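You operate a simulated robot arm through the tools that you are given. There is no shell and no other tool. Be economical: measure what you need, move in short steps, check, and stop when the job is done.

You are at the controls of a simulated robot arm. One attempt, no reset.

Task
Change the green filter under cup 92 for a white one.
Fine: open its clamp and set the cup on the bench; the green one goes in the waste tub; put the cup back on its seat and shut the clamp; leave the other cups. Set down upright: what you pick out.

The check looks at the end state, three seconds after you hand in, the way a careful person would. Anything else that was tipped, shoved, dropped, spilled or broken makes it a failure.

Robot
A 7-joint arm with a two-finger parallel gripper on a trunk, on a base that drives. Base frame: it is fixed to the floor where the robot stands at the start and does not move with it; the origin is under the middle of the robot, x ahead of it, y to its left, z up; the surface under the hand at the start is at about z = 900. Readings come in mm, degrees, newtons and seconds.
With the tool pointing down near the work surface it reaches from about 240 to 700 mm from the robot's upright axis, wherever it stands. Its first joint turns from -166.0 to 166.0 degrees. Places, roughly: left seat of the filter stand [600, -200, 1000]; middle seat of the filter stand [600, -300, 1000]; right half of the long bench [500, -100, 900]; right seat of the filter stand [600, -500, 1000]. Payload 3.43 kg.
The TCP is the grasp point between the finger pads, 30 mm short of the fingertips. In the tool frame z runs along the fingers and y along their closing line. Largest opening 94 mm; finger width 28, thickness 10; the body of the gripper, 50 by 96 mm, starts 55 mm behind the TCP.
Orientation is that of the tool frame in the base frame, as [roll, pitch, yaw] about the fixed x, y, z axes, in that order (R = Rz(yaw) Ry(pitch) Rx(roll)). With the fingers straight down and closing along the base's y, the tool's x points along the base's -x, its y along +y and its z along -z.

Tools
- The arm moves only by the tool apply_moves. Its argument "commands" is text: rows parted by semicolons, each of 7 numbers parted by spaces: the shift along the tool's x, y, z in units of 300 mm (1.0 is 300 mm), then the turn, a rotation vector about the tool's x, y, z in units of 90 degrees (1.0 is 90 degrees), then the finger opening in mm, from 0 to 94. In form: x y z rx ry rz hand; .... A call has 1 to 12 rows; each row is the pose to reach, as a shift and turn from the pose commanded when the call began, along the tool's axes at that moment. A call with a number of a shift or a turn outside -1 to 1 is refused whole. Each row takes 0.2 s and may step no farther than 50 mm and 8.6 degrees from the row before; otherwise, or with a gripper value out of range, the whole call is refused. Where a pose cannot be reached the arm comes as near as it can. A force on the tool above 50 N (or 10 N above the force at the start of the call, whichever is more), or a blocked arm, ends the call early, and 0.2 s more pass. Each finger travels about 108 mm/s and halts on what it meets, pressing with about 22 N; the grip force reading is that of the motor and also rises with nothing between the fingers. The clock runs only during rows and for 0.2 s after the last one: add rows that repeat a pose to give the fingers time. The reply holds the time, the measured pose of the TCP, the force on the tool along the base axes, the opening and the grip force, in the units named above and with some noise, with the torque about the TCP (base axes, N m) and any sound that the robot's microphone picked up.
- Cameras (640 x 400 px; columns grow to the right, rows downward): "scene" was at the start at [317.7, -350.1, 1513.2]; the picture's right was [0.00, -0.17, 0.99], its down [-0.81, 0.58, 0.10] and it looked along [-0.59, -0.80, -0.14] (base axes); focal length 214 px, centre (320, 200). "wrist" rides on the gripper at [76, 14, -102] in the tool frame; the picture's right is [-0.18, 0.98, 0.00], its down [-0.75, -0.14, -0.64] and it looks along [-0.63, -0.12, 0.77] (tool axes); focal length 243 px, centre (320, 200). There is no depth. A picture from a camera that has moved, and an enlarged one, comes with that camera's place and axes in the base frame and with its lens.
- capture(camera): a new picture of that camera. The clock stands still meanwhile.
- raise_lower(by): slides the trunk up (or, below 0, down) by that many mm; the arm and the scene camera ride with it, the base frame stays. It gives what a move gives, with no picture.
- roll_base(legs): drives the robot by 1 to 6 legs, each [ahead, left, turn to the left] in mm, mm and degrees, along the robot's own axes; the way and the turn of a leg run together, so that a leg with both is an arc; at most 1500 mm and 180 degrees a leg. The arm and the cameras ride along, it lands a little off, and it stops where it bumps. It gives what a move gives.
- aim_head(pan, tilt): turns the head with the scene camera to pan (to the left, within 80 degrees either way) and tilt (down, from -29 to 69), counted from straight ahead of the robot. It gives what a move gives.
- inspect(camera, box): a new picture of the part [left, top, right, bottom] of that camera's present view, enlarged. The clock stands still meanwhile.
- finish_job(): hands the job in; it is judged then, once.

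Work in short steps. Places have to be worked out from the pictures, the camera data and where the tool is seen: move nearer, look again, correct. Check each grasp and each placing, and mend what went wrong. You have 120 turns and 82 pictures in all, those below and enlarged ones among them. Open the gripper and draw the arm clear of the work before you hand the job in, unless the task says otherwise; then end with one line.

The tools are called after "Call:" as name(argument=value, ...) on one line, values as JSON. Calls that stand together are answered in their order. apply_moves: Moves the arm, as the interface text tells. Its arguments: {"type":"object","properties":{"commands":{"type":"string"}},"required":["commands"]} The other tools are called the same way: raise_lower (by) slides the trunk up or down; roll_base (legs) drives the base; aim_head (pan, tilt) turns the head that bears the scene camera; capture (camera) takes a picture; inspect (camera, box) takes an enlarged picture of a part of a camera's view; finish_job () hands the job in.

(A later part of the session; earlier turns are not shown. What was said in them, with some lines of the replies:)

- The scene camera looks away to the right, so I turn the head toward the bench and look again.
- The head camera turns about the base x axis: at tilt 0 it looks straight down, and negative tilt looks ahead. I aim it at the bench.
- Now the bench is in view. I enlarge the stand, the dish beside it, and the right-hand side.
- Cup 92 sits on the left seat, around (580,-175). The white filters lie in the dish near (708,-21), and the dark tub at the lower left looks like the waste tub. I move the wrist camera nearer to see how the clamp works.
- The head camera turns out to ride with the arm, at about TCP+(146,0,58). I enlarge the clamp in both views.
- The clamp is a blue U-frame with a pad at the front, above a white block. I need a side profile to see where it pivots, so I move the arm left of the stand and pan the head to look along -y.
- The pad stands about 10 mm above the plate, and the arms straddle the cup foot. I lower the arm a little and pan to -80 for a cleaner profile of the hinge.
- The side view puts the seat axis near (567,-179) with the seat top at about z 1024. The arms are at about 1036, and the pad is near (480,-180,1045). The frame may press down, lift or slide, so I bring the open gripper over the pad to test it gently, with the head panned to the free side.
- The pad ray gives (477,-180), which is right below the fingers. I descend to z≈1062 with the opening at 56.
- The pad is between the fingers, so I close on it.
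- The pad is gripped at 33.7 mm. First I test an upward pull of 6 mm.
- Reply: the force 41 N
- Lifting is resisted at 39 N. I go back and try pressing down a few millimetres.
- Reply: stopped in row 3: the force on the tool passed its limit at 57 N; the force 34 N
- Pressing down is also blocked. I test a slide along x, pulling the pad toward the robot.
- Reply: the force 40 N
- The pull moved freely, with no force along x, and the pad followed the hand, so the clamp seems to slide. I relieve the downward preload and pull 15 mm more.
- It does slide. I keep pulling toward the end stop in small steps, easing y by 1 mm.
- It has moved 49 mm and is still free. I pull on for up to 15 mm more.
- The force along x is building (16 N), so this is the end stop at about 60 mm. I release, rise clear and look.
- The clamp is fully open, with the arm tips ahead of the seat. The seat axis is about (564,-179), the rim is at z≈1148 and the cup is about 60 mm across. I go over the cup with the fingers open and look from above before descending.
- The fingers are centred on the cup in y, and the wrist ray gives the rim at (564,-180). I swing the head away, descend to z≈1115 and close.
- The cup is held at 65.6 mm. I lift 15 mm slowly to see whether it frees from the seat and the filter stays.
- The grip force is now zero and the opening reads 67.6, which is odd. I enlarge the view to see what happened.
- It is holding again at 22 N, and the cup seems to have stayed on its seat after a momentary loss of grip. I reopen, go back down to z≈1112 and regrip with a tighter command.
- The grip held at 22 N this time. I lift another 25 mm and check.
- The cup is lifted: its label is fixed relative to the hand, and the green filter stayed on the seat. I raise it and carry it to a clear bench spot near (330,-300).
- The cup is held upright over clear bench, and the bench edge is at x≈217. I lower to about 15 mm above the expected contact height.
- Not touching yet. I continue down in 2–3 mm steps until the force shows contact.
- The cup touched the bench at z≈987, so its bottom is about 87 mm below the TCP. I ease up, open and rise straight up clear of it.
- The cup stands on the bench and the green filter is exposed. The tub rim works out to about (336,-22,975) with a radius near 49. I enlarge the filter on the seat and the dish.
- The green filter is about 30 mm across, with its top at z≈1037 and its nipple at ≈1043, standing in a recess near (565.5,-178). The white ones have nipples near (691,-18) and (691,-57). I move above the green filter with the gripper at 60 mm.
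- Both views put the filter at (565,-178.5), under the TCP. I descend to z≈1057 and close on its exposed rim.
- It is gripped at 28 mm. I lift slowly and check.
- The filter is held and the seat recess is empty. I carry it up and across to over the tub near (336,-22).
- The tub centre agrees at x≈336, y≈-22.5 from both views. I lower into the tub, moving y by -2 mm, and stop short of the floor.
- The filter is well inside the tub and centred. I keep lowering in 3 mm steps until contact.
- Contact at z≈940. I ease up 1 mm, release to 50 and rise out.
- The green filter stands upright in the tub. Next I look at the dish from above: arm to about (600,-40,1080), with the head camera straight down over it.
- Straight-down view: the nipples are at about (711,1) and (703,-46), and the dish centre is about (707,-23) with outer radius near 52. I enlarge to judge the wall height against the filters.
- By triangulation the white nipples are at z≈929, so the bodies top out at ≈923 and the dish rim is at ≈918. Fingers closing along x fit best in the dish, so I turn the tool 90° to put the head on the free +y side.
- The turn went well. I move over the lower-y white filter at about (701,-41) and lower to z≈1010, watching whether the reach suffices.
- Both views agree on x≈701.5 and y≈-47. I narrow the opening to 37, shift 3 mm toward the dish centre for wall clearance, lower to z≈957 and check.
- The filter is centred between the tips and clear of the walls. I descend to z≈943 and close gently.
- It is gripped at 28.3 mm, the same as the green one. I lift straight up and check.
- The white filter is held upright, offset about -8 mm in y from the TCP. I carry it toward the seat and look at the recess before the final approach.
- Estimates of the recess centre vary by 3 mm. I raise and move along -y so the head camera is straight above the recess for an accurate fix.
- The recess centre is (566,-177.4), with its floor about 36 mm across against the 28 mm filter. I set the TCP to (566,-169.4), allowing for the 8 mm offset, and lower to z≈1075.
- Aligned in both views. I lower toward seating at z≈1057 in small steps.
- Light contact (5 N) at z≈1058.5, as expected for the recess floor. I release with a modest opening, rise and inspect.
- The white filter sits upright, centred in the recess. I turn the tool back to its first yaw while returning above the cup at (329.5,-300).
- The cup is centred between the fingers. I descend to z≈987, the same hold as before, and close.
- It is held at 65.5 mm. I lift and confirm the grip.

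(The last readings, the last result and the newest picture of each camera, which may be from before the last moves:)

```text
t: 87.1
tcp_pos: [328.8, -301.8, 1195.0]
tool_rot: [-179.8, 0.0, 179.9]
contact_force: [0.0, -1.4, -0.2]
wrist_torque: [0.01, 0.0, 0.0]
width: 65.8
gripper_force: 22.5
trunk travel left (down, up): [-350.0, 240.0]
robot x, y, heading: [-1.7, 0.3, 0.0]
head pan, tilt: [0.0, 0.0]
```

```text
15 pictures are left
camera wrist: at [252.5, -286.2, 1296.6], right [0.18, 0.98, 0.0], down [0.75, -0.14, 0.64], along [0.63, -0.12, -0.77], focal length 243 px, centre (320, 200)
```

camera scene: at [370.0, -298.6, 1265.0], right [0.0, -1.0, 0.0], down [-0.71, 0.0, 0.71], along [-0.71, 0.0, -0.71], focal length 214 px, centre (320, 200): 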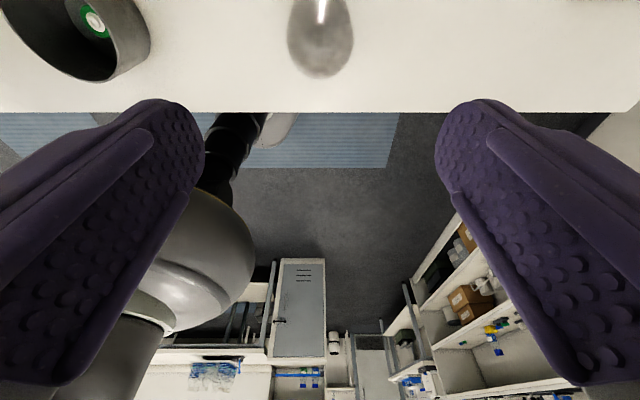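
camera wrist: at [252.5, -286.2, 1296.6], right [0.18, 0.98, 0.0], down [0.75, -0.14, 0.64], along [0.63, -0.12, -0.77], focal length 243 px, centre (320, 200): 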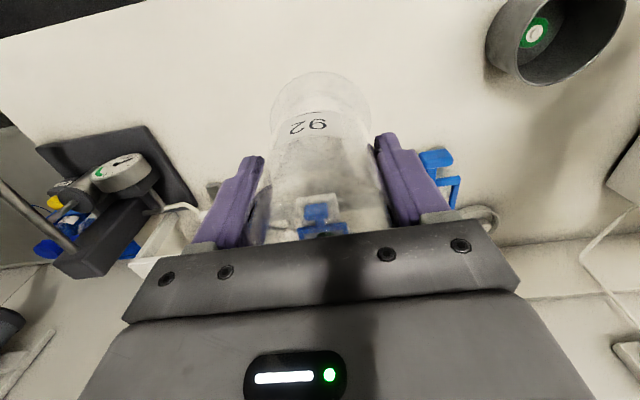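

The cup is held. I carry it back along the reverse path to above the seat, TCP at about (563.8,-178.5), and check alignment.

Call:
apply_moves(commands="-0.02 0.03 0 0 0 0 40; -0.09 0.115 0 0 0 0 40; -0.17 0.2 0 0 0 0 40; -0.25 0.285 0 0 0 0 40; -0.33 0.37 0 0 0 0 40; -0.42 0.406 0 0 0 0 40; -0.54 0.406 0 0 0 0 40; -0.66 0.406 0 0 0 0 40; -0.782 0.406 0 0 0 0 40; -0.782 0.406 0.1 0 0 0 40; -0.782 0.406 0.15 0 0 0 40")

Call:
capture(camera="wrist")

Call:
aim_head(pan=0, tilt=30)

Call:
capture(camera="scene")

```text
t: 89.5
tcp_pos: [565.1, -178.6, 1148.1]
tool_rot: [-179.8, 0.0, 180.0]
contact_force: [0.3, -0.4, -1.5]
wrist_torque: [-0.02, 0.0, 0.01]
width: 65.7
gripper_force: 22.0
trunk travel left (down, up): [-350.0, 240.0]
robot x, y, heading: [1.3, 0.5, -0.3]
head pan, tilt: [0.0, 0.0]
```

```text
14 pictures are left
camera wrist: at [489.1, -165.3, 1250.0], right [0.18, 0.98, 0.0], down [0.75, -0.14, 0.64], along [0.63, -0.12, -0.77], focal length 243 px, centre (320, 200)
```

wrist: 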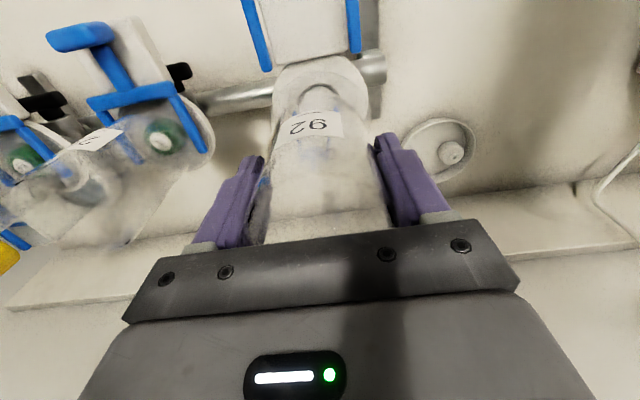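

```text
t: 90.4
tcp_pos: [564.2, -179.9, 1149.8]
tool_rot: [-179.8, 0.0, 180.0]
contact_force: [-0.1, -0.2, -1.5]
wrist_torque: [-0.01, -0.03, -0.01]
width: 66.0
gripper_force: 22.3
trunk travel left (down, up): [-350.0, 240.0]
robot x, y, heading: [-2.2, -2.0, -0.2]
head pan, tilt: [0.0, 30.0]
```

```text
13 pictures are left
camera scene: at [626.7, -178.1, 1187.6], right [0.0, -1.0, 0.0], down [-0.87, 0.0, 0.5], along [-0.5, 0.0, -0.87], focal length 214 px, centre (320, 200)
```

scene: 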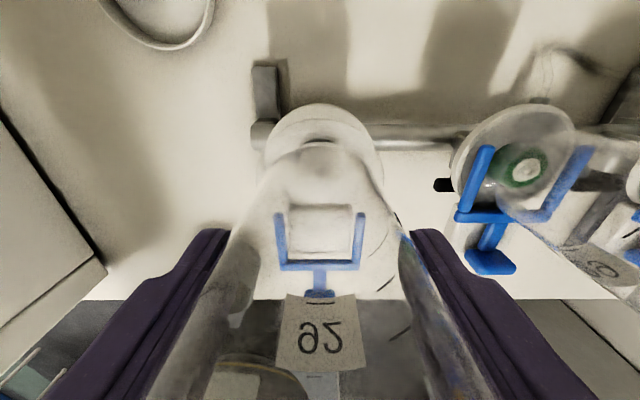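

The view nearly matches the one from the lift-off. I shift 1 mm toward -x and lower to just above the seat (contact is expected at z≈1111).

Call:
apply_moves(commands="0.003 0 0.04 0 0 0 40; 0.003 0 0.08 0 0 0 40; 0.003 0 0.108 0 0 0 40")

Call:
apply_moves(commands="0 0 0.01 0 0 0 40; 0 0 0.017 0 0 0 40; 0 0 0.023 0 0 0 40")

```text
t: 91.2
tcp_pos: [563.8, -177.7, 1117.0]
tool_rot: [-179.8, 0.0, -180.0]
contact_force: [0.4, -0.2, -0.6]
wrist_torque: [-0.01, 0.02, 0.01]
width: 65.8
gripper_force: 22.0
trunk travel left (down, up): [-350.0, 240.0]
robot x, y, heading: [1.4, 1.9, -0.2]
head pan, tilt: [0.0, 30.0]
```

```text
t: 92.0
tcp_pos: [564.2, -177.6, 1112.6]
tool_rot: [-179.7, 0.2, -180.0]
contact_force: [1.4, 0.1, 17.5]
wrist_torque: [0.35, 0.3, 0.03]
width: 65.9
gripper_force: 21.7
trunk travel left (down, up): [-350.0, 240.0]
robot x, y, heading: [1.3, 1.1, 0.0]
head pan, tilt: [0.0, 30.0]
```

Contact at z≈1112.6, matching the original seated height. I check the view before releasing.

Call:
capture(camera="scene")

Call:
inspect(camera="wrist", box=[230, 50, 430, 240])

```text
12 pictures are left
camera scene: at [625.8, -177.6, 1150.7], right [0.0, -1.0, 0.0], down [-0.87, 0.0, 0.5], along [-0.5, 0.0, -0.87], focal length 214 px, centre (320, 200)
```

scene: 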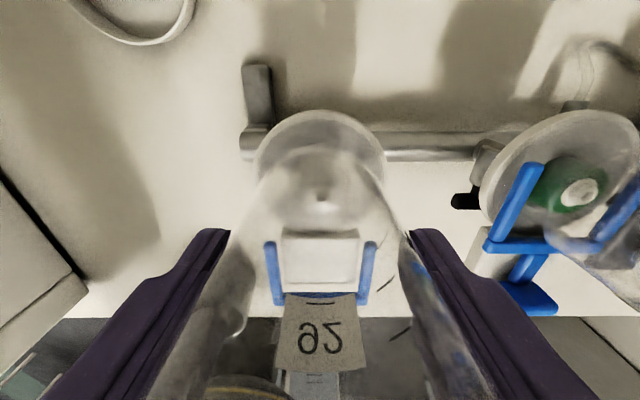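

```text
2.11 times, centred on (330, 145) of wrist
camera zoom: at [487.6, -164.9, 1212.9], right [0.18, 0.98, 0.0], down [0.75, -0.14, 0.65], along [0.63, -0.12, -0.76], focal length 511 px, centre (299, 316)
```

zoom: 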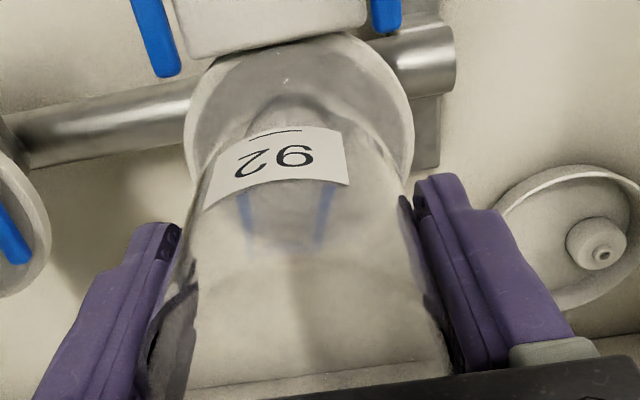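

The cup flange covers the seat evenly. I ease the load, release and rise straight up.

Call:
apply_moves(commands="0 0 -0.003 0 0 0 40; 0 0 -0.003 0 0 0 65; 0 0 -0.003 0 0 0 92; 0 0 -0.003 0 0 0 92; 0 0 -0.05 0 0 0 92; 0 0 -0.18 0 0 0 92; 0 0 -0.33 0 0 0 92; 0.15 0 -0.36 0 0 0 92; 0.3 0 -0.36 0 0 0 80; 0.46 0 -0.36 0 0 0 60")

Call:
aim_head(pan=0, tilt=0)

Call:
capture(camera="scene")

```text
t: 94.2
tcp_pos: [422.5, -179.1, 1218.1]
tool_rot: [-179.9, -0.1, 180.0]
contact_force: [-0.1, -1.1, -0.4]
wrist_torque: [0.0, -0.04, 0.0]
width: 60.2
gripper_force: 0.1
trunk travel left (down, up): [-350.0, 240.0]
robot x, y, heading: [-2.2, -2.7, -0.2]
head pan, tilt: [0.0, 30.0]
```

```text
t: 95.2
tcp_pos: [426.0, -179.5, 1218.3]
tool_rot: [-179.9, 0.0, -180.0]
contact_force: [0.2, 0.0, 0.3]
wrist_torque: [0.01, 0.02, 0.04]
width: 59.9
gripper_force: 0.2
trunk travel left (down, up): [-350.0, 240.0]
robot x, y, heading: [2.8, -2.0, 0.0]
head pan, tilt: [0.0, 0.0]
```

```text
10 pictures are left
camera scene: at [535.9, -178.4, 1257.3], right [0.0, -1.0, 0.0], down [-1.0, 0.0, 0.0], along [0.0, 0.0, -1.0], focal length 214 px, centre (320, 200)
```

scene: 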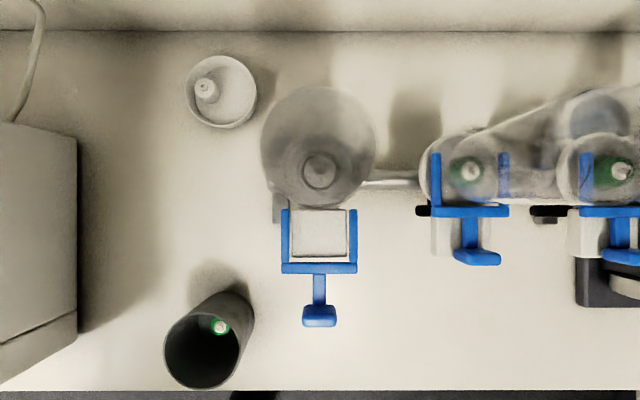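

The cup stands on its seat over the white filter. The open pad is at about (421,-178), so I descend to z≈1062 around it and grip.

Call:
apply_moves(commands="0.01 0 0.15 0 0 0 60; 0.01 0 0.3 0 0 0 60; 0.01 0 0.42 0 0 0 60; 0.01 0 0.52 0 0 0 60; 0.01 0 0.52 0 0 0 42; 0.01 0 0.52 0 0 0 26; 0.01 0 0.52 0 0 0 26")

```text
t: 96.1
tcp_pos: [429.8, -180.9, 1093.5]
tool_rot: [-179.1, 1.7, -179.8]
contact_force: [-7.8, 1.2, 33.5]
wrist_torque: [0.11, -3.97, 0.26]
width: 59.9
gripper_force: 0.1
trunk travel left (down, up): [-350.0, 240.0]
robot x, y, heading: [-3.0, -0.2, 0.1]
head pan, tilt: [0.0, 0.0]
stopped in row 4: the force on the tool passed its limit at 76 N (the readings are from after the stop); the commanded pose is now the measured one
```

The call stopped on 76 N, and the torque points to the head touching the cup rim, since I left it panned to 0. I back straight up at once and inspect.

Call:
apply_moves(commands="0 0 -0.05 0 0 0 60; 0 0 -0.2 0 0 0 60; 0 0 -0.35 0 0 0 60; 0 0 -0.45 0 0 0 60")

Call:
capture(camera="scene")

Call:
inspect(camera="wrist", box=[200, 60, 440, 230])

```text
t: 97.1
tcp_pos: [426.3, -179.5, 1225.9]
tool_rot: [-179.4, 1.1, -179.9]
contact_force: [0.8, 0.8, -0.5]
wrist_torque: [-0.02, -0.04, -0.01]
width: 60.0
gripper_force: 0.1
trunk travel left (down, up): [-350.0, 240.0]
robot x, y, heading: [1.2, -0.7, 0.1]
head pan, tilt: [0.0, 0.0]
```

```text
9 pictures are left
camera scene: at [535.5, -178.1, 1267.3], right [0.0, -1.0, 0.01], down [-1.0, 0.0, -0.02], along [0.02, -0.01, -1.0], focal length 214 px, centre (320, 200)
```

scene: 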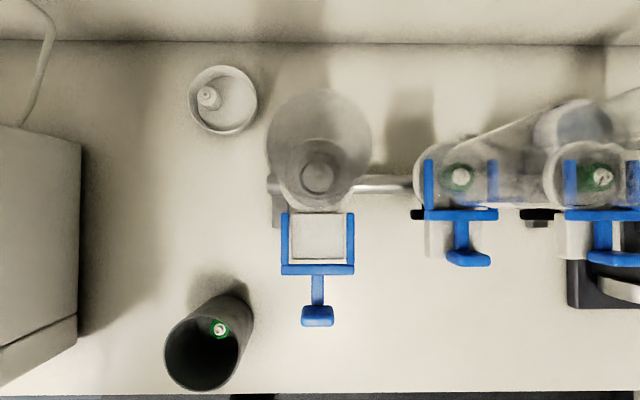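

```text
2.35 times, centred on (320, 145) of wrist
camera zoom: at [348.0, -165.2, 1325.7], right [0.18, 0.98, -0.01], down [0.74, -0.13, 0.66], along [0.65, -0.13, -0.75], focal length 571 px, centre (320, 329)
```

zoom: 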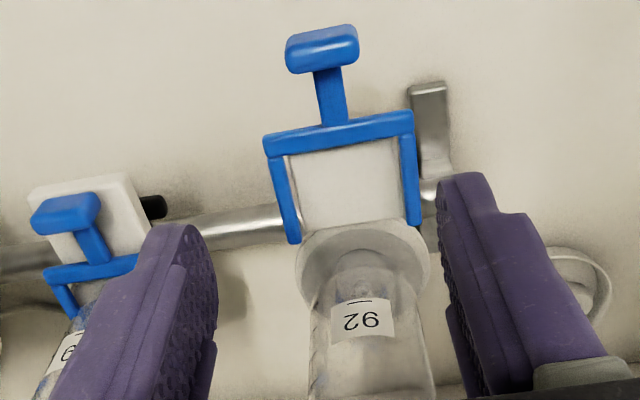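

The cup still stands upright and seated, and nothing else moved. I pan the head to +80 as when opening, correct the small tool tilt, and come down to the pad in stages.

Call:
aim_head(pan=80, tilt=0)

Call:
apply_moves(commands="0.013 0 0 -0.0067 0.0122 0 60; 0.013 0 0.15 -0.0067 0.0122 0 60; 0.013 0 0.3 -0.0067 0.0122 0 60; 0.013 0 0.4 -0.0067 0.0122 0 60")

Call:
capture(camera="wrist")

```text
t: 98.6
tcp_pos: [427.2, -179.5, 1225.8]
tool_rot: [-179.4, 1.1, -179.8]
contact_force: [0.4, -0.4, -0.2]
wrist_torque: [0.0, -0.02, 0.01]
width: 60.0
gripper_force: 0.1
trunk travel left (down, up): [-350.0, 240.0]
robot x, y, heading: [-1.8, -0.8, -0.2]
head pan, tilt: [80.0, 0.0]
```

```text
t: 99.6
tcp_pos: [427.1, -181.9, 1105.6]
tool_rot: [179.9, 0.2, -179.9]
contact_force: [0.7, -0.5, -0.1]
wrist_torque: [0.0, 0.01, 0.02]
width: 60.1
gripper_force: 0.0
trunk travel left (down, up): [-350.0, 240.0]
robot x, y, heading: [-3.3, 0.9, 0.3]
head pan, tilt: [80.0, 0.0]
```

```text
7 pictures are left
camera wrist: at [350.3, -168.2, 1207.4], right [0.18, 0.98, 0.0], down [0.75, -0.14, 0.64], along [0.63, -0.12, -0.77], focal length 243 px, centre (320, 200)
```

wrist: 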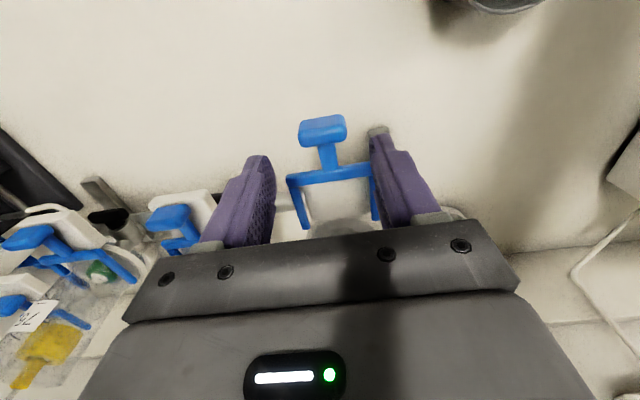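

The pad is at about (420,-179.5). I shift -6 mm in x and +2 mm in y, descend to z≈1062 and grip.

Call:
apply_moves(commands="0.02 0.007 0 0 0 0 60; 0.02 0.007 0.07 0 0 0 60; 0.02 0.007 0.143 0 0 0 60; 0.02 0.007 0.143 0 0 0 42; 0.02 0.007 0.143 0 0 0 26; 0.02 0.007 0.143 0 0 0 26")

```text
t: 101.0
tcp_pos: [418.9, -177.3, 1064.4]
tool_rot: [-180.0, 0.2, -179.9]
contact_force: [-0.4, 0.8, -3.1]
wrist_torque: [0.07, -0.41, -0.09]
width: 33.6
gripper_force: 44.8
trunk travel left (down, up): [-350.0, 240.0]
robot x, y, heading: [-1.9, -0.6, -0.1]
head pan, tilt: [80.0, 0.0]
```

The pad is gripped. I push the clamp back in with a 54 mm slide, then smaller steps to the stop.

Call:
apply_moves(commands="-0.02 0 0 0 0 0 26; -0.05 0 0 0 0 0 26; -0.08 0 0 0 0 0 26; -0.11 0 0 0 0 0 26; -0.14 0 0 0 0 0 26; -0.165 0 0 0 0 0 26; -0.18 0 0 0 0 0 26")

Call:
apply_moves(commands="-0.007 0 0 0 0 0 26; -0.014 0 0 0 0 0 26; -0.02 0 0 0 0 0 26; -0.026 0 0 0 0 0 26")

```text
t: 102.6
tcp_pos: [474.0, -180.6, 1062.6]
tool_rot: [-179.9, 0.2, -179.9]
contact_force: [2.0, 0.7, 14.6]
wrist_torque: [0.16, 0.64, -0.13]
width: 33.6
gripper_force: 45.1
trunk travel left (down, up): [-350.0, 240.0]
robot x, y, heading: [-0.1, -1.3, -0.4]
head pan, tilt: [80.0, 0.0]
```

```text
t: 103.6
tcp_pos: [477.9, -178.9, 1063.6]
tool_rot: [-180.0, 0.0, 179.9]
contact_force: [-15.6, 2.6, 5.7]
wrist_torque: [-0.18, -0.64, 0.02]
width: 33.6
gripper_force: 45.2
trunk travel left (down, up): [-350.0, 240.0]
robot x, y, heading: [-2.0, 5.3, 0.0]
head pan, tilt: [80.0, 0.0]
```

The -16 N reaction at x≈478 is the closed stop, the original position. I give a small final push, release and rise clear.

Call:
apply_moves(commands="-0.005 0 0 0 0 0 26; -0.005 0 0 0 0 0 26; 0.003 0 0 0 0 0 26; 0.003 0 0 0 0 0 60; 0.003 0 0 0 0 0 60; 0.003 0 -0.08 0 0 0 60; 0.003 0 -0.22 0 0 0 60; 0.003 0 -0.36 0 0 0 60; 0.003 0 -0.5 0 0 0 60; 0.14 0 -0.56 0 0 0 60; 0.28 0 -0.6 0 0 0 60; 0.4 0 -0.6 0 0 0 60")

Call:
aim_head(pan=0, tilt=-20)

Call:
capture(camera="scene")

Call:
inspect(camera="wrist", box=[230, 120, 410, 240])

```text
t: 106.2
tcp_pos: [359.9, -178.9, 1244.0]
tool_rot: [180.0, 0.1, -180.0]
contact_force: [-0.4, -0.3, -0.9]
wrist_torque: [0.01, -0.04, 0.0]
width: 59.9
gripper_force: 0.1
trunk travel left (down, up): [-350.0, 240.0]
robot x, y, heading: [0.4, -0.7, 0.1]
head pan, tilt: [80.0, 0.0]
```

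```text
t: 107.7
tcp_pos: [360.8, -179.7, 1242.9]
tool_rot: [-179.9, 0.1, 179.9]
contact_force: [-0.6, 1.1, -0.8]
wrist_torque: [0.01, 0.0, 0.01]
width: 60.0
gripper_force: 0.1
trunk travel left (down, up): [-350.0, 240.0]
robot x, y, heading: [1.1, 1.9, -0.0]
head pan, tilt: [0.0, -20.0]
```

```text
6 pictures are left
camera scene: at [500.7, -178.6, 1296.2], right [0.0, -1.0, 0.0], down [-0.94, 0.0, -0.34], along [0.34, 0.0, -0.94], focal length 214 px, centre (320, 200)
```

scene: 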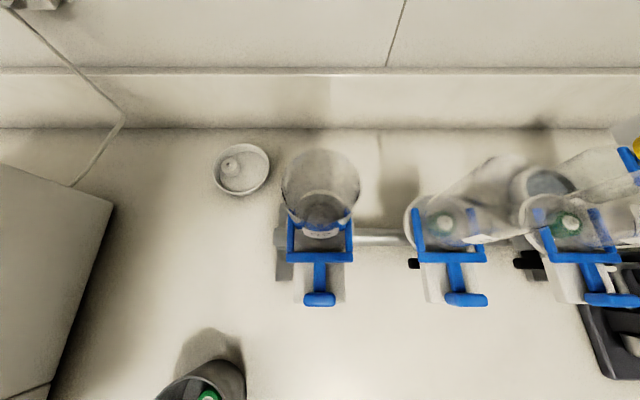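

```text
3.33 times, centred on (320, 180) of wrist
camera zoom: at [285.1, -166.4, 1344.2], right [0.18, 0.98, 0.0], down [0.75, -0.14, 0.64], along [0.63, -0.12, -0.77], focal length 809 px, centre (320, 267)
```

zoom: 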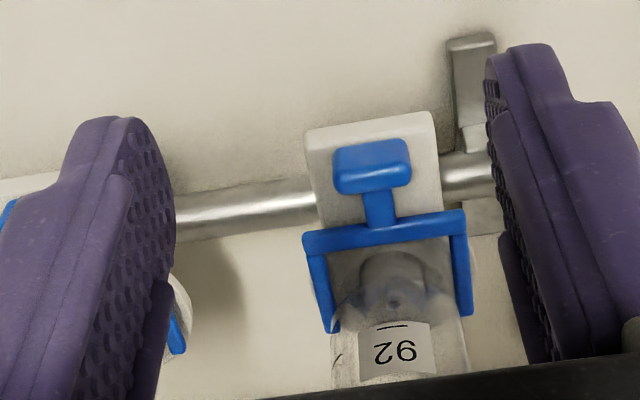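

The clamp is shut as it was at first. I take one enlarged look to confirm the cup and filter are right.

Call:
inspect(camera="scene", box=[265, 140, 385, 315])

```text
2.29 times, centred on (325, 228) of scene
camera zoom: at [500.7, -178.6, 1296.2], right [0.0, -1.0, 0.0], down [-0.94, 0.0, -0.34], along [0.34, 0.0, -0.94], focal length 490 px, centre (309, 137)
```

zoom: 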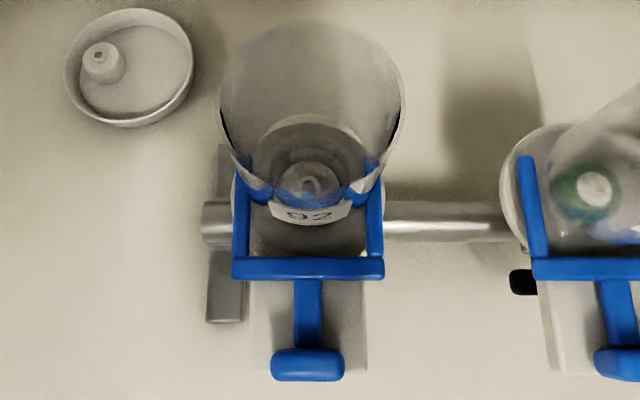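

Cup 92 is upright on its seat over the white filter with the clamp shut, the green filter is in the tub, and the arm is clear and open. I hand in.

Call:
finish_job()

```text
The job is handed in.
```

Cup 92 now has a white filter under it and is back on its seat with the clamp shut; the green filter is in the waste tub, and the other cups were left alone. The head bumped cup 92's rim once (76 N stop) before I shut the clamp; the pictures afterwards show the cup upright and seated.
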